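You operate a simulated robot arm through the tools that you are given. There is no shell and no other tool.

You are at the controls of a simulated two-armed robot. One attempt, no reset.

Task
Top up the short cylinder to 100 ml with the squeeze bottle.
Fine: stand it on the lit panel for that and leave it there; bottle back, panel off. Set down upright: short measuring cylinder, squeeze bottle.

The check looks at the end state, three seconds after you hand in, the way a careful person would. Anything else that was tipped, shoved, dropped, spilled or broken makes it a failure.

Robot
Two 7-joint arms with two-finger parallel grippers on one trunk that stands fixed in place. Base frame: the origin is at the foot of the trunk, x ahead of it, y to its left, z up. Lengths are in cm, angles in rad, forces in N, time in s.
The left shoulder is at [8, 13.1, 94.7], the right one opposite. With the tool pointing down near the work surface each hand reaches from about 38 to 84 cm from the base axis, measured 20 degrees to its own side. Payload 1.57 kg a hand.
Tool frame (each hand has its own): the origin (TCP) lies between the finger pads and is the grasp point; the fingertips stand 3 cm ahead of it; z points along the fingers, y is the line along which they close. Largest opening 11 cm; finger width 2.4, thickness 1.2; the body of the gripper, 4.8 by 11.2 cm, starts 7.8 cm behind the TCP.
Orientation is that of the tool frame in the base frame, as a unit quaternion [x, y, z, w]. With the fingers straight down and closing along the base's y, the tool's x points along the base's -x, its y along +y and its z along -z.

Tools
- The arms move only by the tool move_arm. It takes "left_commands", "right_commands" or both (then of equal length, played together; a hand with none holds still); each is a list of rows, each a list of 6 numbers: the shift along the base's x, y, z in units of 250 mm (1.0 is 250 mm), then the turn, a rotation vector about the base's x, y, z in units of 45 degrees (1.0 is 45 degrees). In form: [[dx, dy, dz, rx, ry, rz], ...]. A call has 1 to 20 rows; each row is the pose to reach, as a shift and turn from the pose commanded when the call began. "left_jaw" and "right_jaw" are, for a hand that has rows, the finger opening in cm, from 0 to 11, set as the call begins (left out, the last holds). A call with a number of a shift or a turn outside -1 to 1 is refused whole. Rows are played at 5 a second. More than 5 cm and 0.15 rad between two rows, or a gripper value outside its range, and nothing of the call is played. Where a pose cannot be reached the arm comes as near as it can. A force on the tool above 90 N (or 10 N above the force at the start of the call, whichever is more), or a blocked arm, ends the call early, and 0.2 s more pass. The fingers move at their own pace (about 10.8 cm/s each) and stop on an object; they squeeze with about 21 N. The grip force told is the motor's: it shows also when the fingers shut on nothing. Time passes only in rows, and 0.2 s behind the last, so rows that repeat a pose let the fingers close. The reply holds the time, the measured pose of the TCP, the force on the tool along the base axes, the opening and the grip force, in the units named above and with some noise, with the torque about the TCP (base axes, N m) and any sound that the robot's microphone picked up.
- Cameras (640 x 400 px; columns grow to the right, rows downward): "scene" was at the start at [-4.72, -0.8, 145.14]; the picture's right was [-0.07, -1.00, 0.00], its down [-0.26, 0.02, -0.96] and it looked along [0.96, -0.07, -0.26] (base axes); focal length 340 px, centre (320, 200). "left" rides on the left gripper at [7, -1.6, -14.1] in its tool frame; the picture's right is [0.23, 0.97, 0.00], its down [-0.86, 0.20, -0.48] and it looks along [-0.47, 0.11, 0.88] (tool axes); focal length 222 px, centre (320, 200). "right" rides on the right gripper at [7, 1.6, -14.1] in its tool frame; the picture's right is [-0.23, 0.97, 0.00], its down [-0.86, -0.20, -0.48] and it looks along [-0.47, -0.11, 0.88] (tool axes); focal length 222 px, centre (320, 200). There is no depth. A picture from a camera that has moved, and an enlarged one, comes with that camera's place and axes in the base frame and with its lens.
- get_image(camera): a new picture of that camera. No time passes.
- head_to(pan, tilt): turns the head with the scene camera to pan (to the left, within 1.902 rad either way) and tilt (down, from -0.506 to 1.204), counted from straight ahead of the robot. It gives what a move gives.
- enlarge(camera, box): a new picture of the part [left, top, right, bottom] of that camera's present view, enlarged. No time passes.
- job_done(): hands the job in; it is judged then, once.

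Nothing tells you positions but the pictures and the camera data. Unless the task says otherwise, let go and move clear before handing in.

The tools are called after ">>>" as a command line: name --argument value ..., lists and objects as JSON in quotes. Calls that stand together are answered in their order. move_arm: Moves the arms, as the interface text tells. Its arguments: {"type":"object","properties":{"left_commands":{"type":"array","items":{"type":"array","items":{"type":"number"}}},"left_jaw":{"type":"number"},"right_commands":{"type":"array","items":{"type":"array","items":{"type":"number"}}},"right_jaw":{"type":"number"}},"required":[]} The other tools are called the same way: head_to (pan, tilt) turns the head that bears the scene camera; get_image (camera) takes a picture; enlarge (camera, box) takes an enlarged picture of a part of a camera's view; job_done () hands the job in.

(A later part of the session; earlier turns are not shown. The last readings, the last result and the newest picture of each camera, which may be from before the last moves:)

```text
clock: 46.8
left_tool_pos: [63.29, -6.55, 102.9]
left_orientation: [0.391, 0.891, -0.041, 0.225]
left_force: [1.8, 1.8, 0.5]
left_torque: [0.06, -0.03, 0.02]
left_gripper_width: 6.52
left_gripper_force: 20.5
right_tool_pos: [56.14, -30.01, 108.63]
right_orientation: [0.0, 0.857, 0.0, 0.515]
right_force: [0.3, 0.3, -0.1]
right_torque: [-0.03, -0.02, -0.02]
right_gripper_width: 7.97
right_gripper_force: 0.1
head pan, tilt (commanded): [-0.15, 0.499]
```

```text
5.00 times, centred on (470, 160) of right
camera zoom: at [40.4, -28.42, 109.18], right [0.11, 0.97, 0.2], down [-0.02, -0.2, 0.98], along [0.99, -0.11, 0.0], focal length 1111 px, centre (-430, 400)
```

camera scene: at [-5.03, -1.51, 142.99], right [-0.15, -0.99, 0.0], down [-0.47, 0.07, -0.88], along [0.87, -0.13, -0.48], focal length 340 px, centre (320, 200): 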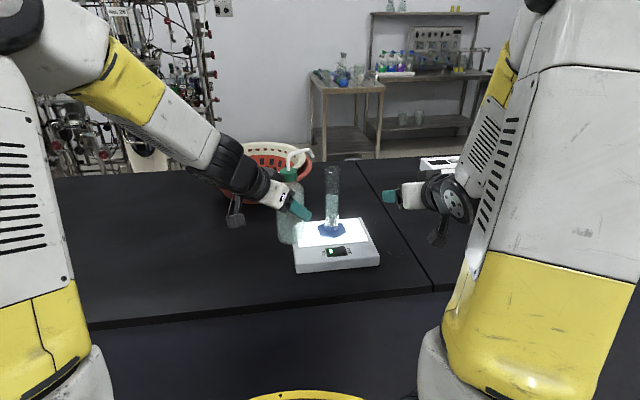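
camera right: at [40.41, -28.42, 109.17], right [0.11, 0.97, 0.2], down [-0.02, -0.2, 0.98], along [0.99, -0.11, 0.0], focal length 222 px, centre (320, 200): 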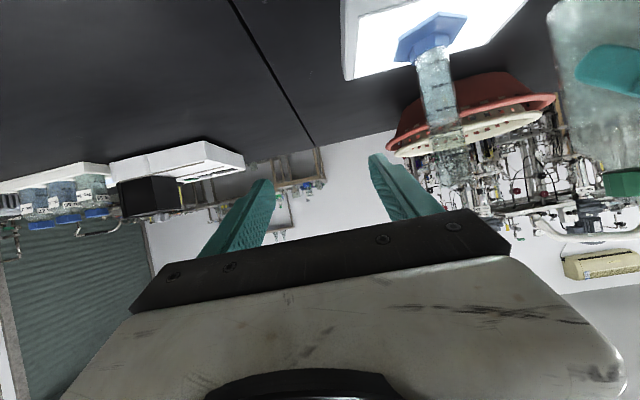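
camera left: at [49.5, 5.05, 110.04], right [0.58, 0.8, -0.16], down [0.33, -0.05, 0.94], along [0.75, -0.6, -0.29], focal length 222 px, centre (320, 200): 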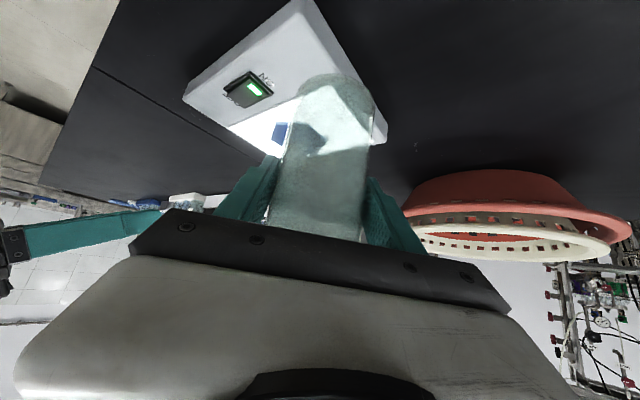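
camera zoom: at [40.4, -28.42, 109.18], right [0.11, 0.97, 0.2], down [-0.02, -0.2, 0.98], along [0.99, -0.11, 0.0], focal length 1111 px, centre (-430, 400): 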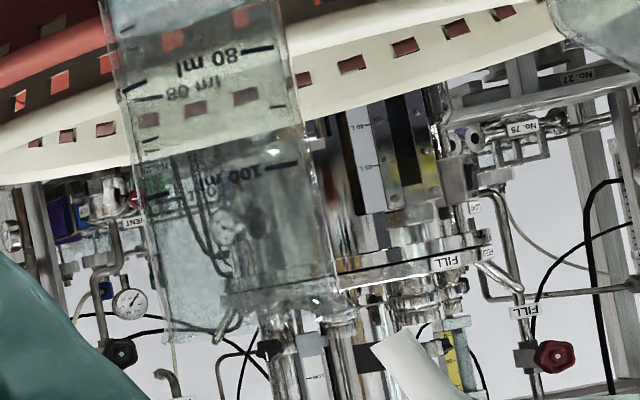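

Something made contact: the bottle has turned back upright in the grip and its tip is now outside the rim on the left. I'll look closer before moving anything.

>>> get_image --camera "left"

>>> enlarge --camera "scene" --box '[230, 150, 370, 270]'

>>> get_image --camera "right"

>>> enlarge --camera "scene" --box '[310, 155, 360, 195]'

```text
taken
camera left: at [52.93, 0.6, 112.41], right [0.56, 0.83, 0.0], down [0.47, -0.32, 0.82], along [0.68, -0.46, -0.57], focal length 222 px, centre (320, 200)
```

left: 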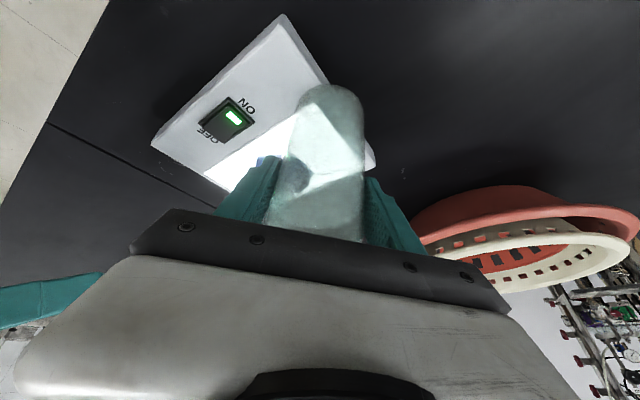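

```text
3.33 times, centred on (300, 210) of scene
camera zoom: at [-5.04, -1.51, 142.99], right [-0.15, -0.99, 0.0], down [-0.47, 0.07, -0.88], along [0.87, -0.13, -0.48], focal length 1135 px, centre (387, 167)
```

zoom: 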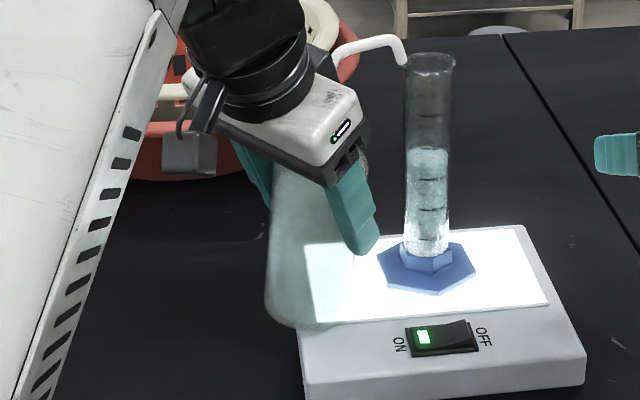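

```text
taken
camera right: at [40.4, -28.42, 109.18], right [0.11, 0.97, 0.2], down [-0.02, -0.2, 0.98], along [0.99, -0.11, 0.0], focal length 222 px, centre (320, 200)
```

right: 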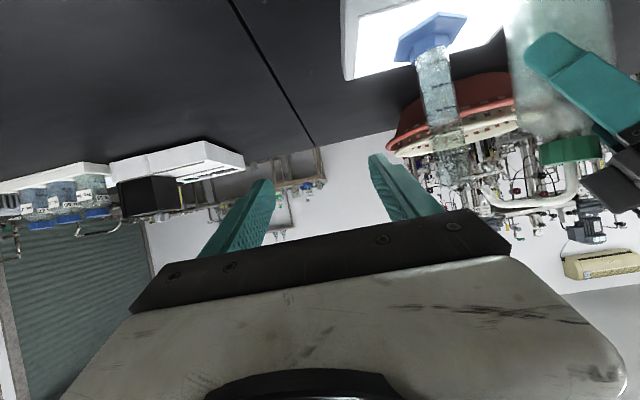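

```text
10.00 times, centred on (335, 175) of scene
camera zoom: at [-5.04, -1.51, 142.99], right [-0.15, -0.99, 0.0], down [-0.47, 0.07, -0.88], along [0.87, -0.13, -0.48], focal length 3404 px, centre (170, 450)
```

zoom: 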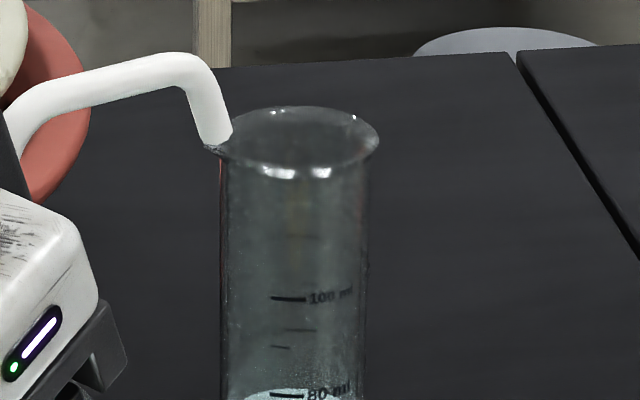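

The bottle seems to have slid about 1.4 cm down in the grip and come upright, its base resting on the panel; the cylinder and panel have not moved. I raise the bottle 3 cm straight up and look again.

>>> move_arm --left_commands '[[0, 0, 0.02, 0, 0, 0], [0, 0, 0.05, 0, 0, 0], [0, 0, 0.09, 0, 0, 0], [0, 0, 0.12, 0, 0, 0], [0, 0, 0.12, 0, 0, 0]]'

>>> enlarge --camera "scene" --box '[230, 130, 370, 250]'

>>> enlarge --camera "right" --box '[400, 60, 640, 240]'

>>> get_image --camera "left"

```text
clock: 48.0
left_tool_pos: [63.33, -6.62, 106.0]
left_orientation: [0.391, 0.891, -0.041, 0.226]
left_force: [-0.1, 0.5, -3.9]
left_torque: [0.06, 0.03, 0.02]
left_gripper_width: 6.52
left_gripper_force: 21.1
right_tool_pos: [56.26, -30.11, 108.76]
right_orientation: [0.0, 0.856, 0.0, 0.517]
right_force: [-0.4, -0.5, -0.5]
right_torque: [0.0, 0.0, 0.01]
right_gripper_width: 8.03
right_gripper_force: 0.0
head pan, tilt (commanded): [-0.15, 0.499]
```

```text
3.33 times, centred on (300, 190) of scene
camera zoom: at [-5.03, -1.52, 142.99], right [-0.15, -0.99, 0.0], down [-0.47, 0.07, -0.88], along [0.87, -0.13, -0.48], focal length 1135 px, centre (387, 233)
```

zoom: 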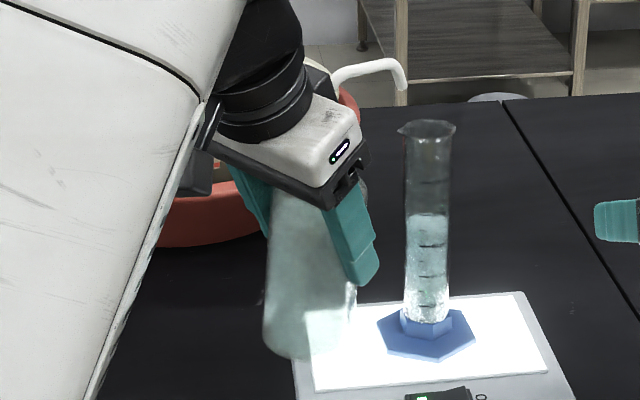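

```text
2.22 times, centred on (520, 150) of right
camera zoom: at [40.41, -28.43, 109.17], right [0.11, 0.97, 0.2], down [-0.02, -0.2, 0.98], along [0.99, -0.11, 0.0], focal length 494 px, centre (-124, 311)
```

zoom: 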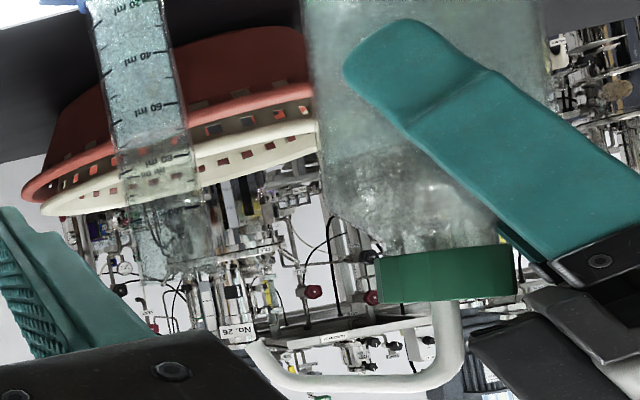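

```text
taken
camera left: at [52.94, 0.6, 115.44], right [0.56, 0.83, 0.0], down [0.47, -0.32, 0.82], along [0.68, -0.46, -0.57], focal length 222 px, centre (320, 200)
```

left: 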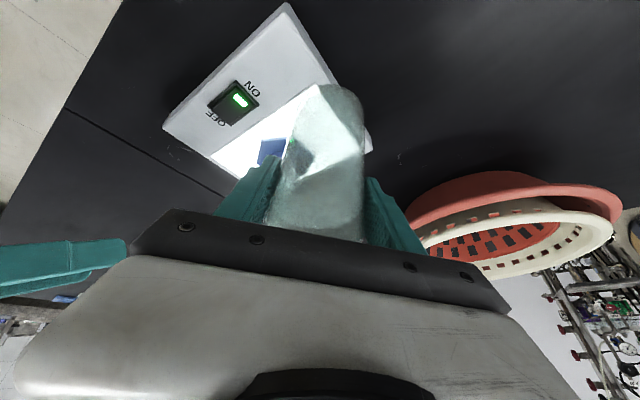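

The bottle now hangs upright and steady, though about 1.4 cm lower in the grip. I'll work with it upright and hover the tip just above the rim instead of going inside; the tip is near [65.8,-13.3,114.6], so I shift it over the mouth at this height.

>>> move_arm --left_commands '[[0.02, -0.022, 0, 0, 0, 0], [0.04, -0.044, 0, 0, 0, 0], [0.06, -0.064, 0, 0, 0, 0], [0.07, -0.075, 0, 0, 0, 0], [0.07, -0.075, 0, 0, 0, 0]]'

>>> enlarge --camera "scene" --box '[230, 130, 370, 250]'

>>> enlarge --camera "right" --box '[400, 60, 640, 240]'

```text
clock: 49.1
left_tool_pos: [65.11, -8.5, 106.03]
left_orientation: [0.391, 0.892, -0.04, 0.225]
left_force: [-0.1, 0.1, -3.2]
left_torque: [0.03, 0.0, 0.0]
left_gripper_width: 6.49
left_gripper_force: 21.1
right_tool_pos: [56.23, -30.17, 108.91]
right_orientation: [0.0, 0.856, 0.0, 0.516]
right_force: [-0.7, 0.0, 0.7]
right_torque: [-0.02, -0.02, -0.02]
right_gripper_width: 8.02
right_gripper_force: 0.1
head pan, tilt (commanded): [-0.15, 0.499]
```

```text
3.33 times, centred on (300, 190) of scene
camera zoom: at [-5.03, -1.52, 142.99], right [-0.15, -0.99, 0.0], down [-0.47, 0.07, -0.88], along [0.87, -0.13, -0.48], focal length 1135 px, centre (387, 233)
```

zoom: 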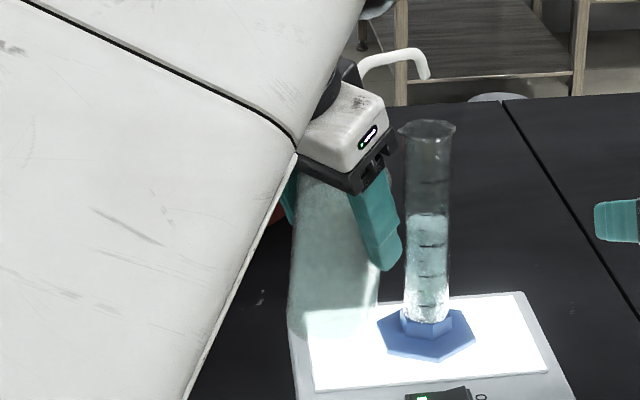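

```text
2.22 times, centred on (520, 150) of right
camera zoom: at [40.41, -28.43, 109.17], right [0.11, 0.97, 0.2], down [-0.02, -0.2, 0.98], along [0.99, -0.11, 0.0], focal length 494 px, centre (-124, 311)
```

zoom: 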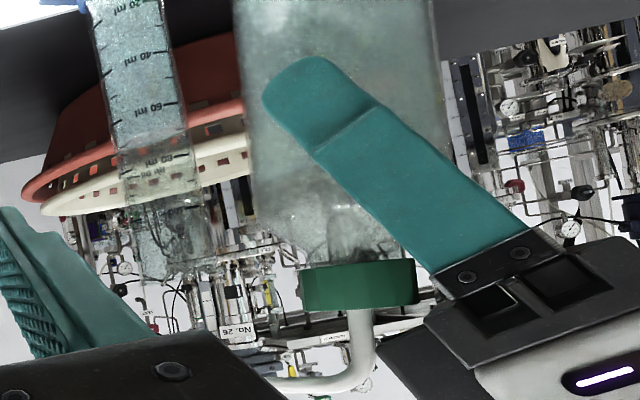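

Tip now looks to be over the mouth. I lower 1.6 cm, with the base still above the panel, and check both views.

>>> move_arm --left_commands '[[0, 0, -0.02, 0, 0, 0], [0, 0, -0.04, 0, 0, 0], [0, 0, -0.064, 0, 0, 0], [0, 0, -0.064, 0, 0, 0]]'

>>> enlarge --camera "scene" --box '[290, 130, 370, 200]'

>>> enlarge --camera "right" --box '[420, 140, 540, 230]'

>>> enlarge --camera "scene" --box '[270, 190, 380, 270]'

```text
clock: 50.1
left_tool_pos: [65.07, -8.44, 104.4]
left_orientation: [0.391, 0.892, -0.041, 0.225]
left_force: [-0.3, 0.8, -3.1]
left_torque: [0.0, 0.02, 0.01]
left_gripper_width: 6.5
left_gripper_force: 20.6
right_tool_pos: [56.23, -30.1, 108.89]
right_orientation: [-0.001, 0.856, 0.001, 0.516]
right_force: [-0.4, -0.5, -0.2]
right_torque: [0.03, 0.01, 0.01]
right_gripper_width: 7.99
right_gripper_force: 0.1
head pan, tilt (commanded): [-0.15, 0.499]
```

```text
5.71 times, centred on (330, 165) of scene
camera zoom: at [-5.03, -1.52, 142.99], right [-0.15, -0.99, 0.0], down [-0.47, 0.07, -0.88], along [0.87, -0.13, -0.48], focal length 1945 px, centre (263, 400)
```

zoom: 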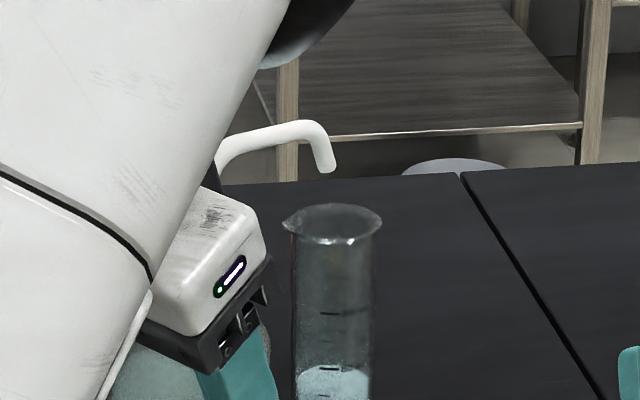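

```text
4.44 times, centred on (480, 185) of right
camera zoom: at [40.41, -28.43, 109.17], right [0.11, 0.97, 0.2], down [-0.02, -0.2, 0.98], along [0.99, -0.11, 0.0], focal length 987 px, centre (-391, 267)
```

zoom: 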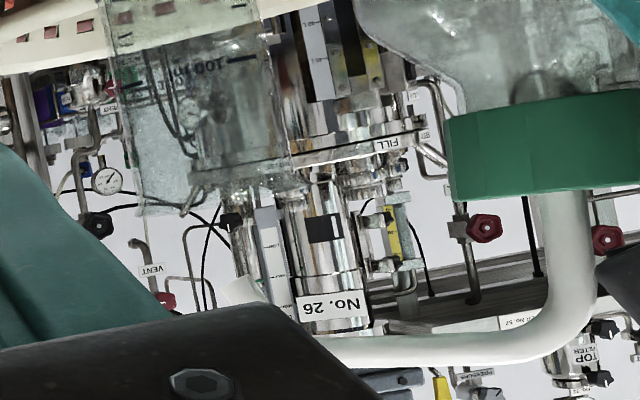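

```text
5.00 times, centred on (325, 230) of scene
camera zoom: at [-5.03, -1.52, 142.99], right [-0.15, -0.99, 0.0], down [-0.47, 0.07, -0.88], along [0.87, -0.13, -0.48], focal length 1702 px, centre (295, 50)
```

zoom: 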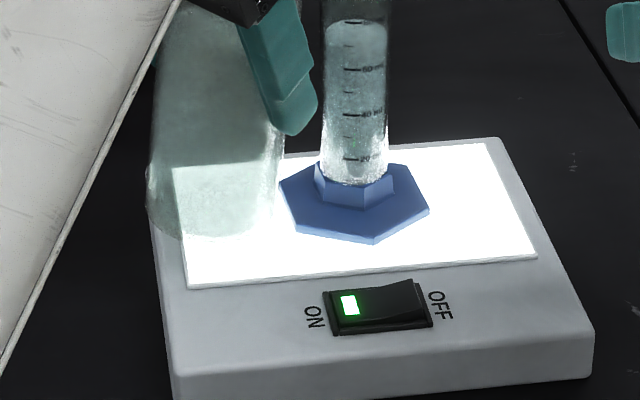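

The tip is at about [67.6,-15.2,113.1], practically centred over the mouth. I lower 0.8 cm more and verify.

>>> move_arm --left_commands '[[0, 0, -0.012, 0, 0, 0], [0, 0, -0.024, 0, 0, 0], [0, 0, -0.032, 0, 0, 0], [0, 0, -0.032, 0, 0, 0]]'

>>> enlarge --camera "scene" --box '[290, 130, 370, 200]'

>>> enlarge --camera "right" --box '[400, 130, 500, 210]'

```text
clock: 51.1
left_tool_pos: [65.2, -8.32, 103.68]
left_orientation: [0.39, 0.891, -0.04, 0.226]
left_force: [-0.9, -0.7, 7.6]
left_torque: [-0.73, -0.38, -0.06]
left_gripper_width: 6.51
left_gripper_force: 20.6
right_tool_pos: [56.14, -30.18, 108.82]
right_orientation: [0.0, 0.857, 0.0, 0.516]
right_force: [-0.1, -0.4, -1.1]
right_torque: [0.0, 0.01, 0.01]
right_gripper_width: 8.0
right_gripper_force: 0.0
head pan, tilt (commanded): [-0.15, 0.499]
```

```text
5.71 times, centred on (330, 165) of scene
camera zoom: at [-5.07, -1.52, 142.99], right [-0.15, -0.99, 0.0], down [-0.47, 0.07, -0.88], along [0.87, -0.13, -0.48], focal length 1945 px, centre (263, 400)
```

zoom: 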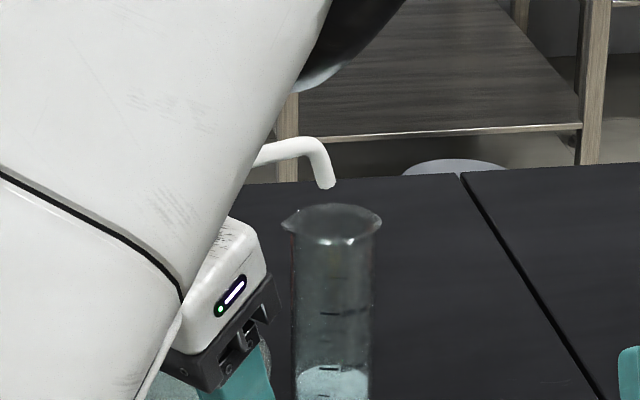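

```text
5.00 times, centred on (450, 170) of right
camera zoom: at [40.38, -28.43, 109.18], right [0.11, 0.97, 0.2], down [-0.02, -0.2, 0.98], along [0.99, -0.11, 0.0], focal length 1111 px, centre (-330, 350)
```

zoom: 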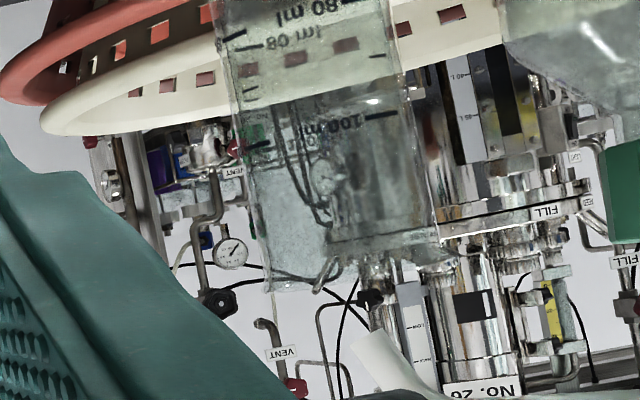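

The force and torque show something invisible-sized touching at the spout end, about 1.5 cm above the visible rim, so dipping in is not possible. I raise 0.6 cm to hover clear and re-check.

>>> move_arm --left_commands '[[0, 0, 0.012, 0, 0, 0], [0, 0, 0.026, 0, 0, 0], [0, 0, 0.026, 0, 0, 0]]'

>>> enlarge --camera "scene" --box '[290, 130, 370, 200]'

>>> enlarge --camera "right" --box '[400, 130, 500, 210]'

>>> enlarge --camera "scene" --box '[270, 170, 400, 270]'

```text
clock: 52.0
left_tool_pos: [65.07, -8.46, 104.03]
left_orientation: [0.391, 0.891, -0.041, 0.225]
left_force: [-0.2, 0.3, -4.2]
left_torque: [0.01, 0.04, -0.02]
left_gripper_width: 6.49
left_gripper_force: 20.7
right_tool_pos: [56.22, -30.09, 108.84]
right_orientation: [0.0, 0.857, 0.0, 0.516]
right_force: [0.1, -0.4, -0.2]
right_torque: [-0.01, 0.02, 0.01]
right_gripper_width: 7.99
right_gripper_force: 0.1
head pan, tilt (commanded): [-0.15, 0.499]
```

```text
5.71 times, centred on (330, 165) of scene
camera zoom: at [-5.03, -1.52, 142.99], right [-0.15, -0.99, 0.0], down [-0.47, 0.07, -0.88], along [0.87, -0.13, -0.48], focal length 1945 px, centre (263, 400)
```

zoom: 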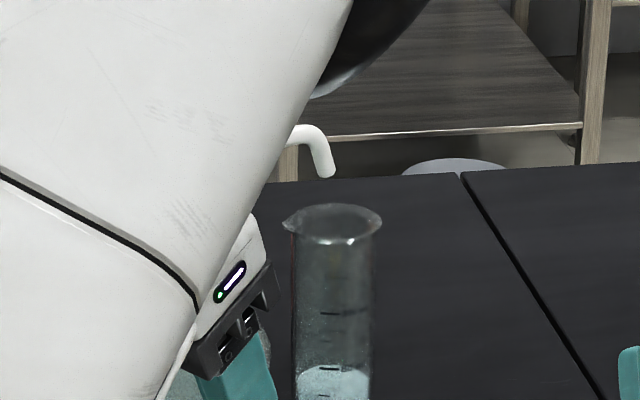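

```text
5.00 times, centred on (450, 170) of right
camera zoom: at [40.41, -28.43, 109.17], right [0.11, 0.97, 0.2], down [-0.02, -0.2, 0.98], along [0.99, -0.11, 0.0], focal length 1111 px, centre (-330, 350)
```

zoom: 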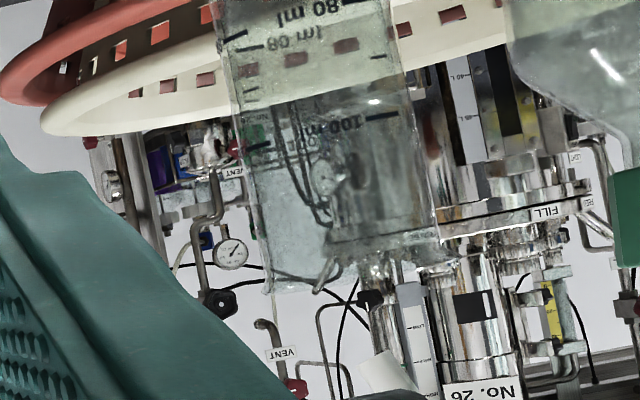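

```text
4.00 times, centred on (335, 220) of scene
camera zoom: at [-5.03, -1.52, 142.99], right [-0.15, -0.99, 0.0], down [-0.47, 0.07, -0.88], along [0.87, -0.13, -0.48], focal length 1362 px, centre (260, 120)
```

zoom: 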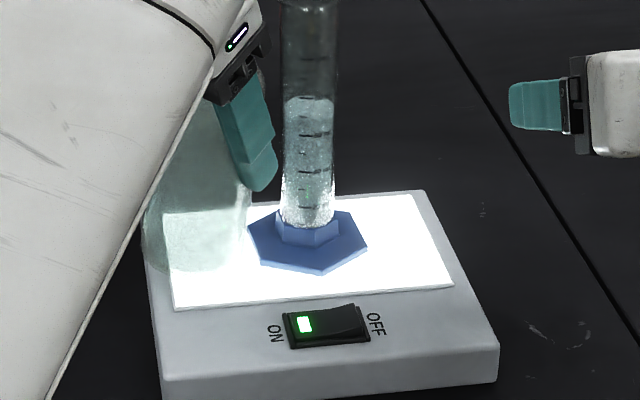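

Clear again with normal weight reading; the tip is about [67.7,-15.2,112.8], and the cylinder is undisturbed. I shift the tip back 2 mm so the angled jet enters centrally, and try a slightly tighter squeeze.

>>> move_arm --left_commands '[[-0.004, 0.009, 0, 0, 0, 0], [-0.004, 0.009, 0, 0, 0, 0]]'

>>> move_arm --left_commands '[[0, 0, 0, 0, 0, 0]]' --left_jaw 6.1

>>> enlarge --camera "right" --box '[410, 110, 490, 210]'

>>> enlarge --camera "scene" --box '[290, 140, 380, 250]'

```text
clock: 52.5
left_tool_pos: [65.06, -8.25, 104.29]
left_orientation: [0.391, 0.891, -0.042, 0.225]
left_force: [-0.6, -0.3, -3.2]
left_torque: [0.03, 0.03, -0.04]
left_gripper_width: 6.5
left_gripper_force: 20.8
right_tool_pos: [56.2, -30.07, 108.82]
right_orientation: [0.0, 0.857, 0.0, 0.515]
right_force: [-0.4, -0.1, -0.2]
right_torque: [0.01, 0.0, 0.02]
right_gripper_width: 8.0
right_gripper_force: 0.0
head pan, tilt (commanded): [-0.15, 0.499]
```

```text
clock: 53.0
left_tool_pos: [64.95, -8.39, 104.15]
left_orientation: [0.391, 0.891, -0.041, 0.225]
left_force: [0.1, -0.3, -4.5]
left_torque: [-0.02, 0.01, 0.03]
left_gripper_width: 6.53
left_gripper_force: 20.6
right_tool_pos: [56.11, -30.13, 108.69]
right_orientation: [0.0, 0.857, 0.001, 0.516]
right_force: [0.6, 0.5, -0.1]
right_torque: [-0.02, 0.01, 0.03]
right_gripper_width: 8.02
right_gripper_force: 0.0
head pan, tilt (commanded): [-0.15, 0.499]
```

```text
4.00 times, centred on (450, 160) of right
camera zoom: at [40.41, -28.43, 109.17], right [0.11, 0.97, 0.2], down [-0.02, -0.2, 0.98], along [0.99, -0.11, 0.0], focal length 888 px, centre (-200, 360)
```

zoom: 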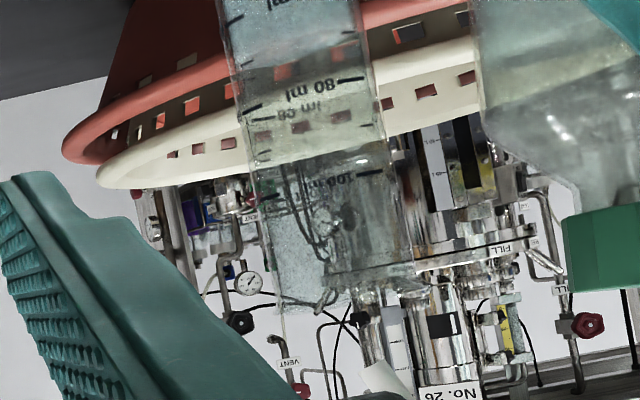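

```text
3.64 times, centred on (335, 195) of scene
camera zoom: at [-5.03, -1.52, 142.99], right [-0.15, -0.99, 0.0], down [-0.47, 0.07, -0.88], along [0.87, -0.13, -0.48], focal length 1238 px, centre (266, 218)
```

zoom: 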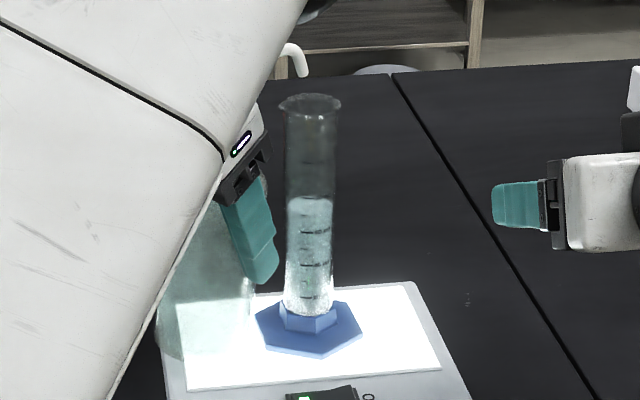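

No flow at 6.1. I tighten the command to 5.5 for one row.

>>> move_arm --left_commands '[[0, 0, 0, 0, 0, 0]]' --left_jaw 5.5

>>> enlarge --camera "right" --box '[410, 110, 490, 210]'

>>> get_image --camera "scene"

```text
clock: 53.4
left_tool_pos: [64.91, -8.15, 104.18]
left_orientation: [0.391, 0.891, -0.041, 0.226]
left_force: [0.6, 0.5, -4.0]
left_torque: [0.0, 0.04, 0.01]
left_gripper_width: 6.52
left_gripper_force: 20.8
right_tool_pos: [56.11, -30.08, 108.8]
right_orientation: [-0.001, 0.857, 0.001, 0.516]
right_force: [-0.1, 0.7, 0.4]
right_torque: [-0.01, 0.01, -0.04]
right_gripper_width: 7.99
right_gripper_force: 0.0
head pan, tilt (commanded): [-0.15, 0.499]
```

```text
4.00 times, centred on (450, 160) of right
camera zoom: at [40.41, -28.43, 109.17], right [0.11, 0.97, 0.2], down [-0.02, -0.2, 0.98], along [0.99, -0.11, 0.0], focal length 888 px, centre (-200, 360)
```

zoom: 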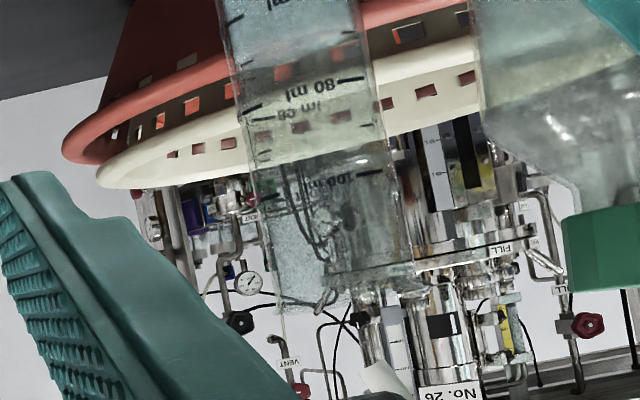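

```text
taken
camera scene: at [-5.03, -1.52, 142.99], right [-0.15, -0.99, 0.0], down [-0.47, 0.07, -0.88], along [0.87, -0.13, -0.48], focal length 340 px, centre (320, 200)
```

scene: 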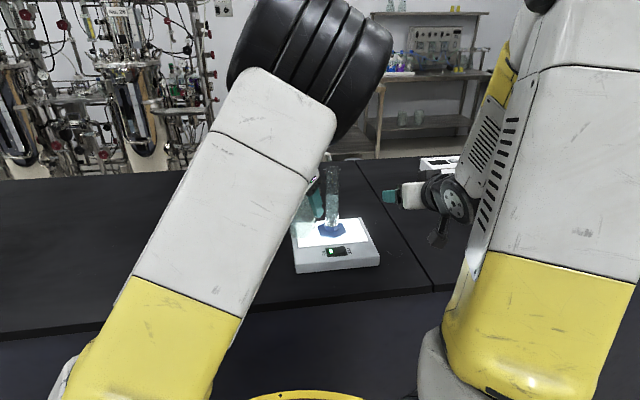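

The fingers are force-limited, so commanding a tighter jaw did not compress it further. I'll check precisely whether the level has changed at all.

>>> enlarge --camera "right" --box '[420, 80, 470, 120]'

>>> enlarge --camera "right" --box '[425, 105, 465, 140]'

>>> enlarge --camera "scene" --box '[310, 180, 360, 225]'

>>> get_image --camera "left"

```text
10.00 times, centred on (445, 100) of right
camera zoom: at [40.41, -28.43, 109.17], right [0.11, 0.97, 0.2], down [-0.02, -0.2, 0.98], along [0.99, -0.11, 0.0], focal length 2221 px, centre (-930, 1200)
```

zoom: 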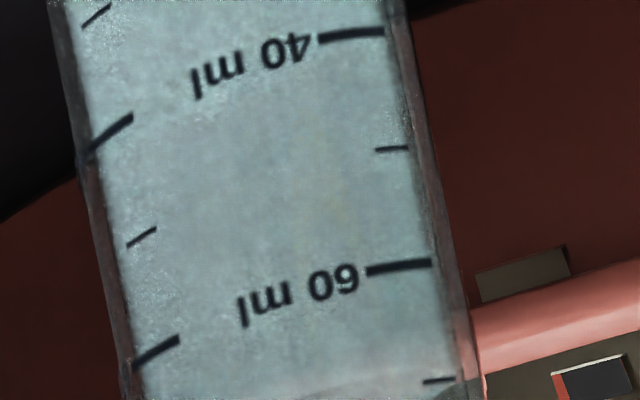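

```text
11.43 times, centred on (445, 122) of right
camera zoom: at [40.41, -28.43, 109.17], right [0.11, 0.97, 0.2], down [-0.02, -0.2, 0.98], along [0.99, -0.11, 0.0], focal length 2538 px, centre (-1109, 1086)
```

zoom: 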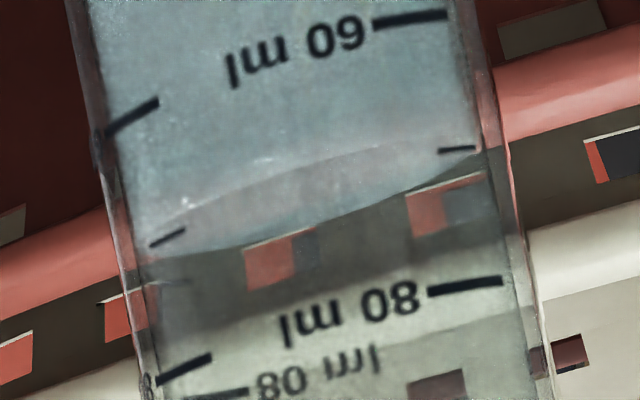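

```text
8.89 times, centred on (335, 202) of scene
camera zoom: at [-5.03, -1.52, 142.99], right [-0.15, -0.99, 0.0], down [-0.47, 0.07, -0.88], along [0.87, -0.13, -0.48], focal length 3026 px, centre (187, 178)
```

zoom: 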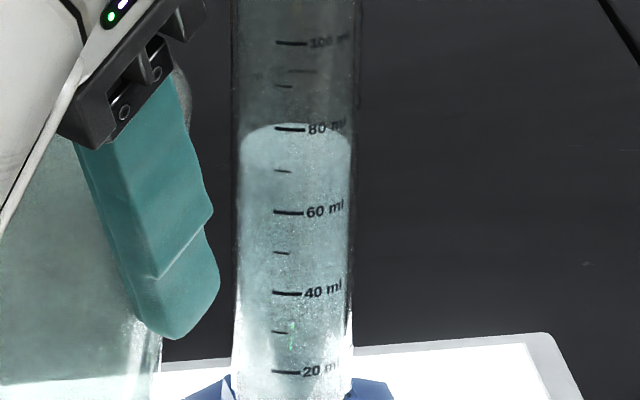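

```text
taken
camera left: at [54.56, -1.05, 113.67], right [0.56, 0.83, 0.0], down [0.47, -0.32, 0.82], along [0.68, -0.46, -0.57], focal length 222 px, centre (320, 200)
```

left: 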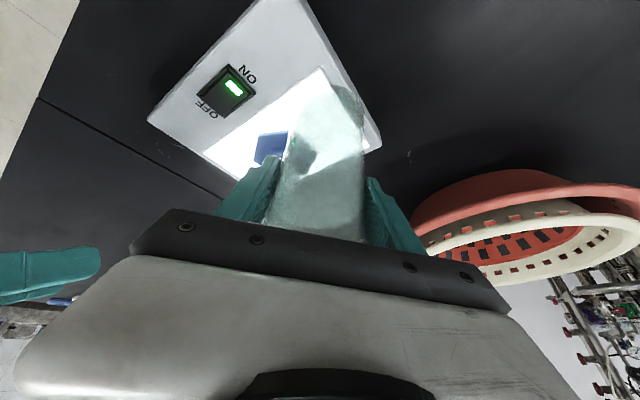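

The level is unchanged at about 70 ml. I'll try progressively firmer jaw commands, one brief row at a time.

>>> move_arm --left_commands '[[0, 0, 0, 0, 0, 0]]' --left_jaw 4.0

>>> enlarge --camera "right" --box '[410, 110, 490, 210]'

>>> enlarge --camera "scene" --box '[300, 140, 370, 230]'

```text
clock: 53.8
left_tool_pos: [65.04, -8.22, 104.12]
left_orientation: [0.391, 0.892, -0.04, 0.224]
left_force: [0.0, -0.3, -4.1]
left_torque: [0.0, 0.0, -0.01]
left_gripper_width: 6.5
left_gripper_force: 21.1
right_tool_pos: [56.22, -30.16, 108.79]
right_orientation: [0.001, 0.856, -0.001, 0.516]
right_force: [0.7, -0.4, -0.1]
right_torque: [0.01, 0.01, -0.01]
right_gripper_width: 8.0
right_gripper_force: 0.1
head pan, tilt (commanded): [-0.15, 0.499]
```

```text
4.00 times, centred on (450, 160) of right
camera zoom: at [40.41, -28.43, 109.17], right [0.11, 0.97, 0.2], down [-0.02, -0.2, 0.98], along [0.99, -0.11, 0.0], focal length 888 px, centre (-200, 360)
```

zoom: 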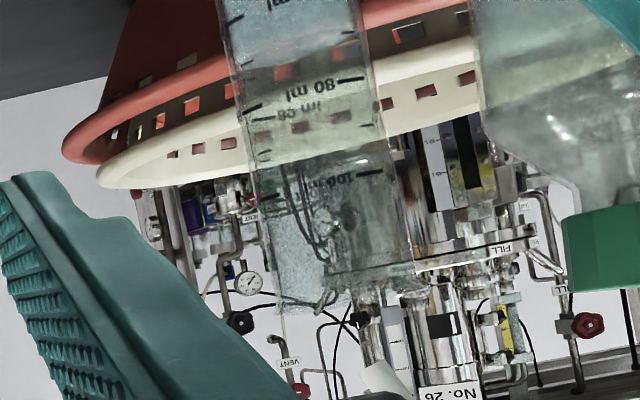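

```text
4.44 times, centred on (335, 185) of scene
camera zoom: at [-5.03, -1.52, 142.99], right [-0.15, -0.99, 0.0], down [-0.47, 0.07, -0.88], along [0.87, -0.13, -0.48], focal length 1513 px, centre (253, 267)
```

zoom: 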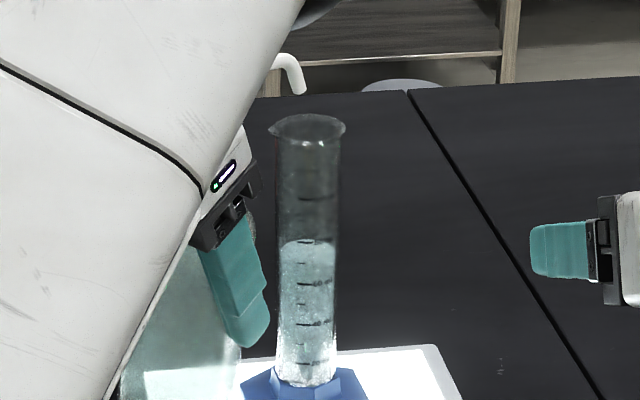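

Still none. I'll look at the bench where the bottle stood, in case a pulse came out when I first gripped it, and at the bottle itself.

>>> get_image --camera "scene"

>>> enlarge --camera "left" --box '[230, 60, 410, 260]'

>>> enlarge --camera "right" --box '[470, 0, 640, 240]'

>>> enlarge --camera "scene" --box '[0, 160, 220, 320]'

```text
taken
camera scene: at [-5.03, -1.52, 142.99], right [-0.15, -0.99, 0.0], down [-0.47, 0.07, -0.88], along [0.87, -0.13, -0.48], focal length 340 px, centre (320, 200)
```

scene: 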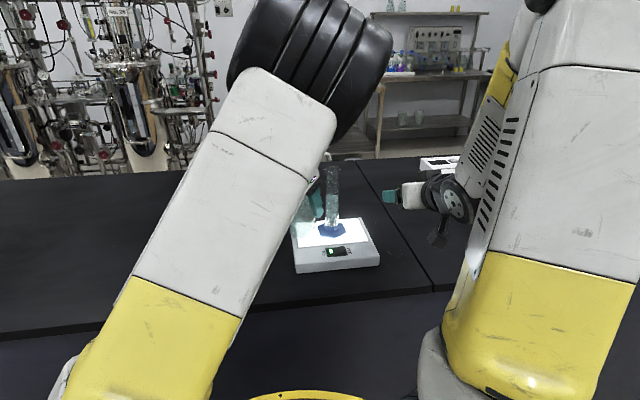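

```text
2.00 times, centred on (320, 160) of left
camera zoom: at [54.56, -1.05, 113.67], right [0.56, 0.83, 0.0], down [0.47, -0.32, 0.82], along [0.68, -0.46, -0.57], focal length 444 px, centre (320, 280)
```

zoom: 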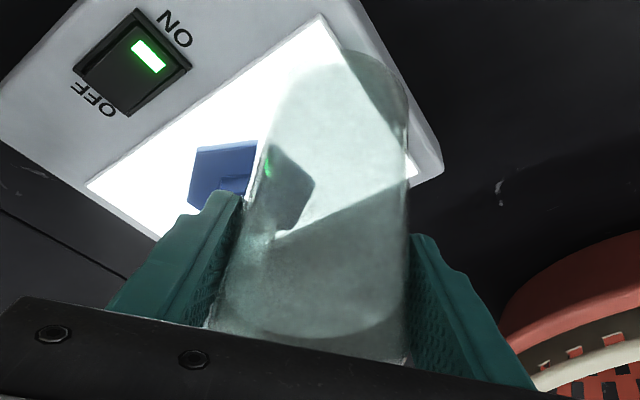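

```text
1.67 times, centred on (555, 120) of right
camera zoom: at [40.41, -28.43, 109.17], right [0.11, 0.97, 0.2], down [-0.02, -0.2, 0.98], along [0.99, -0.11, 0.0], focal length 370 px, centre (-72, 333)
```

zoom: 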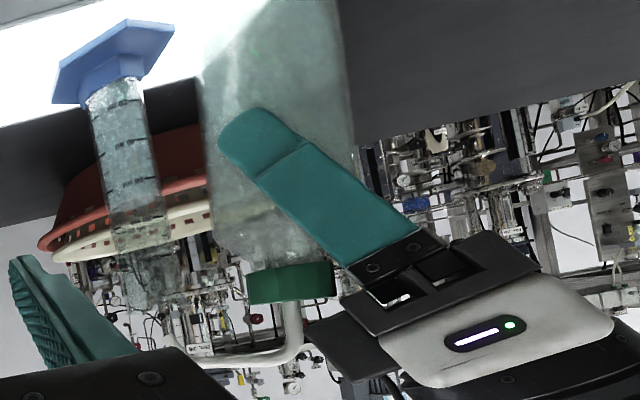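

```text
2.50 times, centred on (110, 240) of scene
camera zoom: at [-5.03, -1.52, 142.99], right [-0.15, -0.99, 0.0], down [-0.47, 0.07, -0.88], along [0.87, -0.13, -0.48], focal length 851 px, centre (845, 100)
```

zoom: 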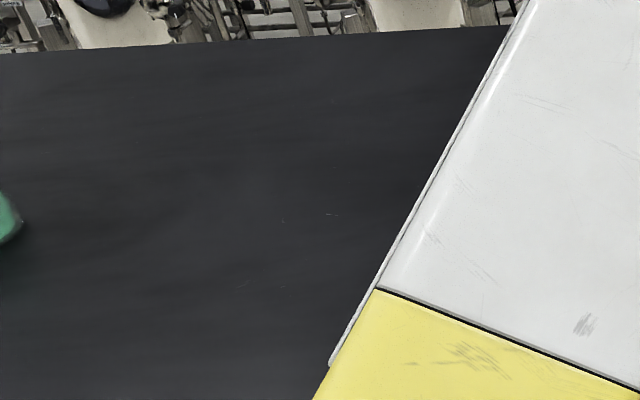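

I can't see any wetting, and the level is near 70 ml. I'll hold the squeeze for two seconds with the jaw commanded fully closed and compare the same magnified view, in case the flow is slow.

>>> move_arm --left_commands '[[0, 0, 0, 0, 0, 0], [0, 0, 0, 0, 0, 0], [0, 0, 0, 0, 0, 0], [0, 0, 0, 0, 0, 0], [0, 0, 0, 0, 0, 0]]' --left_jaw 1.0

>>> enlarge --camera "right" --box '[425, 105, 465, 140]'

>>> enlarge --camera "scene" --box '[310, 180, 360, 225]'

```text
clock: 55.0
left_tool_pos: [64.96, -8.28, 104.26]
left_orientation: [0.39, 0.892, -0.04, 0.226]
left_force: [0.1, -0.6, -3.4]
left_torque: [0.02, 0.03, 0.01]
left_gripper_width: 6.51
left_gripper_force: 20.8
right_tool_pos: [56.25, -30.16, 108.76]
right_orientation: [0.0, 0.856, 0.001, 0.516]
right_force: [0.1, -1.0, 0.9]
right_torque: [-0.01, 0.01, -0.01]
right_gripper_width: 7.98
right_gripper_force: 0.0
head pan, tilt (commanded): [-0.15, 0.499]
```

```text
11.43 times, centred on (445, 122) of right
camera zoom: at [40.41, -28.43, 109.17], right [0.11, 0.97, 0.2], down [-0.02, -0.2, 0.98], along [0.99, -0.11, 0.0], focal length 2538 px, centre (-1109, 1086)
```

zoom: 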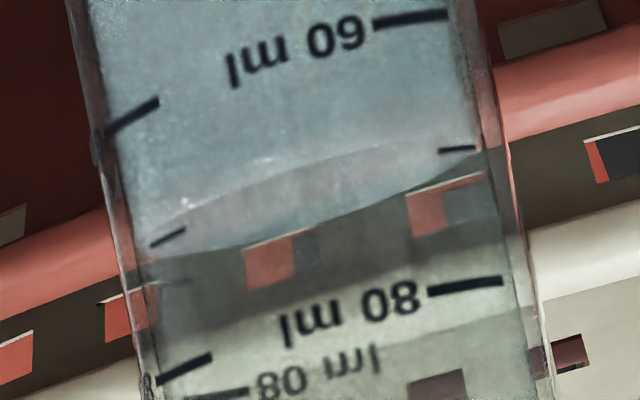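

```text
8.89 times, centred on (335, 202) of scene
camera zoom: at [-5.03, -1.52, 142.99], right [-0.15, -0.99, 0.0], down [-0.47, 0.07, -0.88], along [0.87, -0.13, -0.48], focal length 3026 px, centre (187, 178)
```

zoom: 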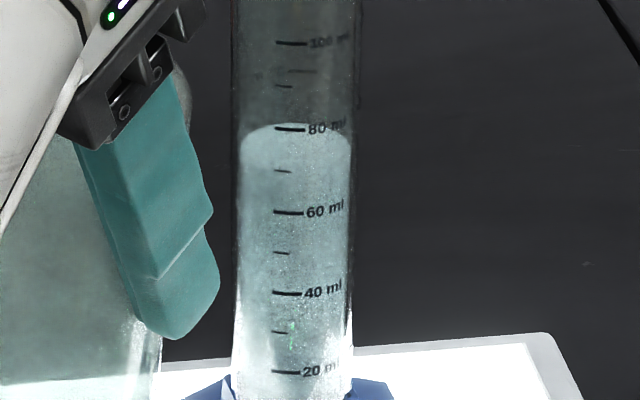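

Nothing flows with a steady full-force grip. Before trying anything else, I'll look at the bottle's own liquid level and spout tip for signs of what the squeeze is doing.

>>> enlarge --camera "right" --box '[490, 60, 620, 220]'

>>> enlarge --camera "left" --box '[260, 70, 390, 250]'

>>> enlarge --camera "scene" --box '[300, 130, 350, 170]'

```text
2.50 times, centred on (555, 140) of right
camera zoom: at [40.41, -28.43, 109.17], right [0.11, 0.97, 0.2], down [-0.02, -0.2, 0.98], along [0.99, -0.11, 0.0], focal length 555 px, centre (-268, 350)
```

zoom: 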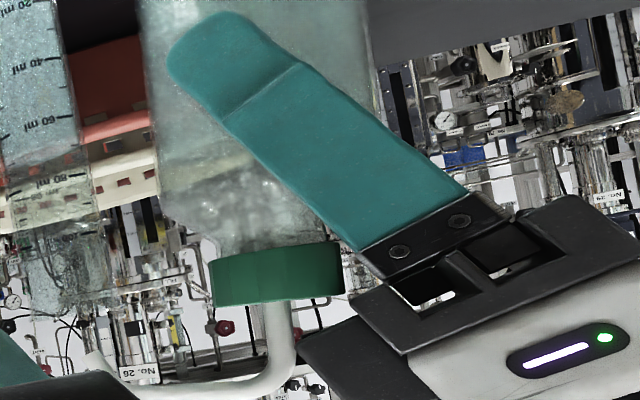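

```text
2.22 times, centred on (325, 160) of left
camera zoom: at [54.56, -1.05, 113.67], right [0.56, 0.83, 0.0], down [0.47, -0.32, 0.82], along [0.68, -0.46, -0.57], focal length 494 px, centre (309, 289)
```

zoom: 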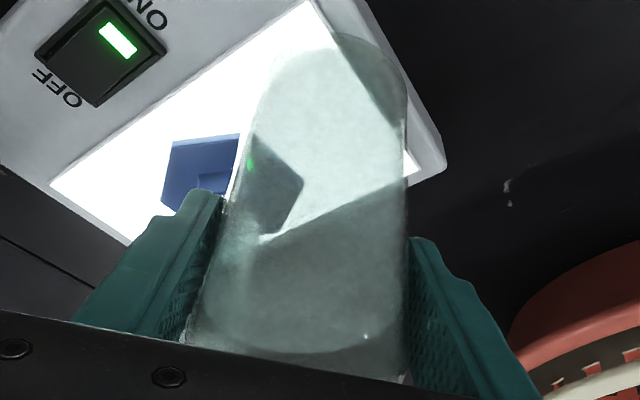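

```text
10.00 times, centred on (325, 150) of scene
camera zoom: at [-5.03, -1.52, 142.99], right [-0.15, -0.99, 0.0], down [-0.47, 0.07, -0.88], along [0.87, -0.13, -0.48], focal length 3404 px, centre (270, 700)
```

zoom: 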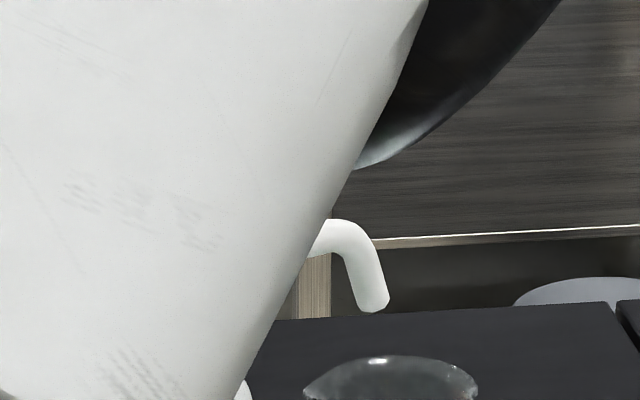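

No droplet anywhere. I'll test whether the bottle is elastic: relax the command in tiny steps from 6.4 upward while watching the grip force, staying well above a slipping grip.

>>> move_arm --left_commands '[[0, 0, 0, 0, 0, 0]]' --left_jaw 6.4

>>> move_arm --left_commands '[[0, 0, 0, 0, 0, 0]]' --left_jaw 6.46

```text
clock: 55.4
left_tool_pos: [64.96, -8.23, 104.13]
left_orientation: [0.391, 0.891, -0.041, 0.225]
left_force: [-0.5, 0.2, -4.1]
left_torque: [-0.01, 0.02, -0.03]
left_gripper_width: 6.52
left_gripper_force: 21.0
right_tool_pos: [56.24, -30.26, 108.83]
right_orientation: [0.0, 0.857, 0.0, 0.515]
right_force: [-0.2, -0.4, 0.6]
right_torque: [0.04, -0.02, 0.0]
right_gripper_width: 8.0
right_gripper_force: 0.1
head pan, tilt (commanded): [-0.15, 0.499]
```

```text
clock: 55.8
left_tool_pos: [64.94, -8.22, 104.27]
left_orientation: [0.391, 0.891, -0.041, 0.226]
left_force: [-0.6, 0.2, 0.0]
left_torque: [-0.04, -0.06, 0.02]
left_gripper_width: 6.52
left_gripper_force: 0.7
right_tool_pos: [56.11, -30.09, 108.67]
right_orientation: [0.0, 0.857, 0.0, 0.515]
right_force: [0.7, 0.2, 0.5]
right_torque: [0.01, -0.01, 0.02]
right_gripper_width: 7.99
right_gripper_force: 0.0
head pan, tilt (commanded): [-0.15, 0.499]
```

The grip went slack and the bottle has settled (no weight on the hand). I'll look right away before re-gripping.

>>> enlarge --camera "scene" --box '[290, 130, 380, 250]'

>>> enlarge --camera "right" --box '[400, 0, 640, 240]'

>>> get_image --camera "left"

```text
3.33 times, centred on (335, 190) of scene
camera zoom: at [-5.04, -1.52, 142.99], right [-0.15, -0.99, 0.0], down [-0.47, 0.07, -0.88], along [0.87, -0.13, -0.48], focal length 1135 px, centre (270, 233)
```

zoom: 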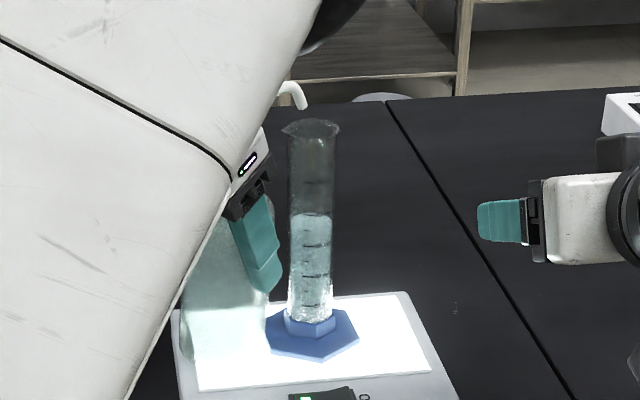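

```text
1.67 times, centred on (520, 120) of right
camera zoom: at [40.4, -28.42, 109.18], right [0.11, 0.97, 0.2], down [-0.02, -0.2, 0.98], along [0.99, -0.11, 0.0], focal length 370 px, centre (-13, 333)
```

zoom: 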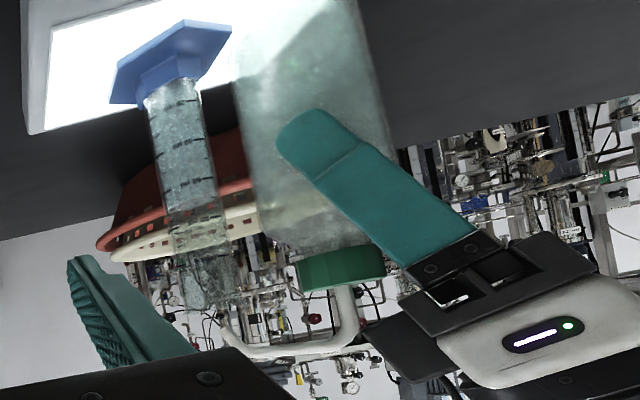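

```text
taken
camera left: at [54.57, -1.04, 113.71], right [0.56, 0.83, 0.0], down [0.47, -0.32, 0.82], along [0.68, -0.46, -0.57], focal length 222 px, centre (320, 200)
```

left: 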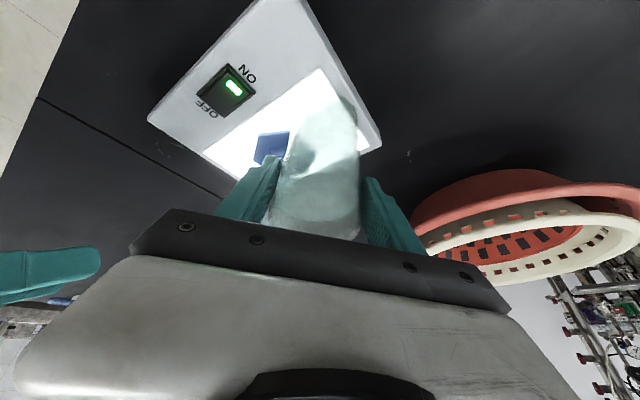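

The bottle just slid down a little and stands upright on the panel between the fingers; the tip is still above the mouth and the cylinder is untouched. I re-grip now, which also tests whether a fresh squeeze gives a pulse.

>>> move_arm --left_commands '[[0, 0, 0, 0, 0, 0], [0, 0, 0, 0, 0, 0]]' --left_jaw 5.0

>>> enlarge --camera "right" --box '[425, 105, 465, 140]'

>>> enlarge --camera "right" --box '[400, 130, 500, 210]'

>>> enlarge --camera "scene" --box '[300, 140, 370, 230]'

```text
clock: 56.4
left_tool_pos: [64.94, -8.23, 104.22]
left_orientation: [0.391, 0.891, -0.041, 0.226]
left_force: [-0.6, 0.4, 3.2]
left_torque: [-0.38, -0.06, 0.05]
left_gripper_width: 6.5
left_gripper_force: 20.6
right_tool_pos: [56.23, -30.04, 108.81]
right_orientation: [0.001, 0.856, -0.001, 0.516]
right_force: [-1.0, -0.8, 0.9]
right_torque: [0.01, -0.01, -0.06]
right_gripper_width: 8.02
right_gripper_force: 0.1
head pan, tilt (commanded): [-0.15, 0.499]
```

```text
11.43 times, centred on (445, 122) of right
camera zoom: at [40.39, -28.42, 109.18], right [0.11, 0.97, 0.2], down [-0.02, -0.2, 0.98], along [0.99, -0.11, 0.0], focal length 2538 px, centre (-1109, 1086)
```

zoom: 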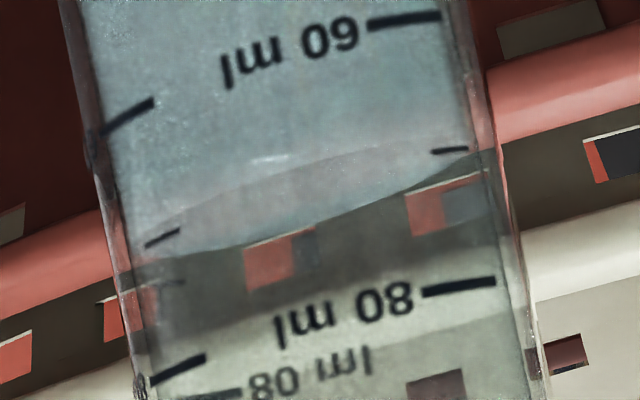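

```text
5.00 times, centred on (450, 170) of right
camera zoom: at [40.39, -28.42, 109.18], right [0.11, 0.97, 0.2], down [-0.02, -0.2, 0.98], along [0.99, -0.11, 0.0], focal length 1111 px, centre (-330, 350)
```

zoom: 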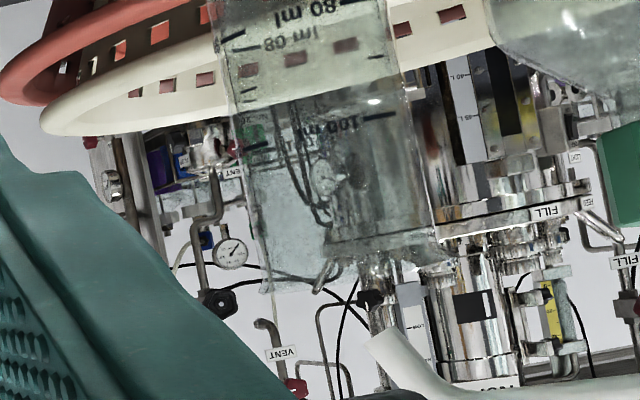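

```text
4.44 times, centred on (335, 185) of scene
camera zoom: at [-5.05, -1.51, 142.99], right [-0.15, -0.99, 0.0], down [-0.47, 0.07, -0.88], along [0.87, -0.13, -0.48], focal length 1513 px, centre (253, 267)
```

zoom: 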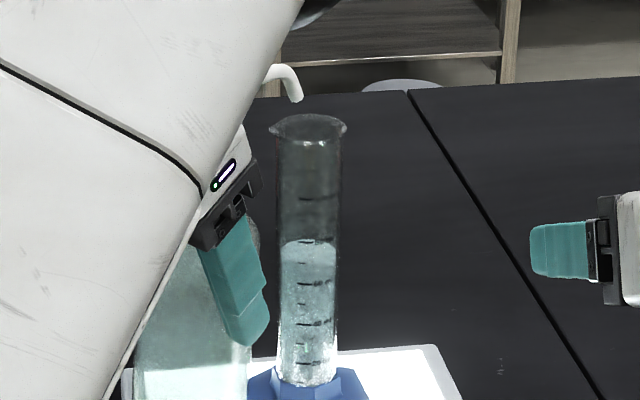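

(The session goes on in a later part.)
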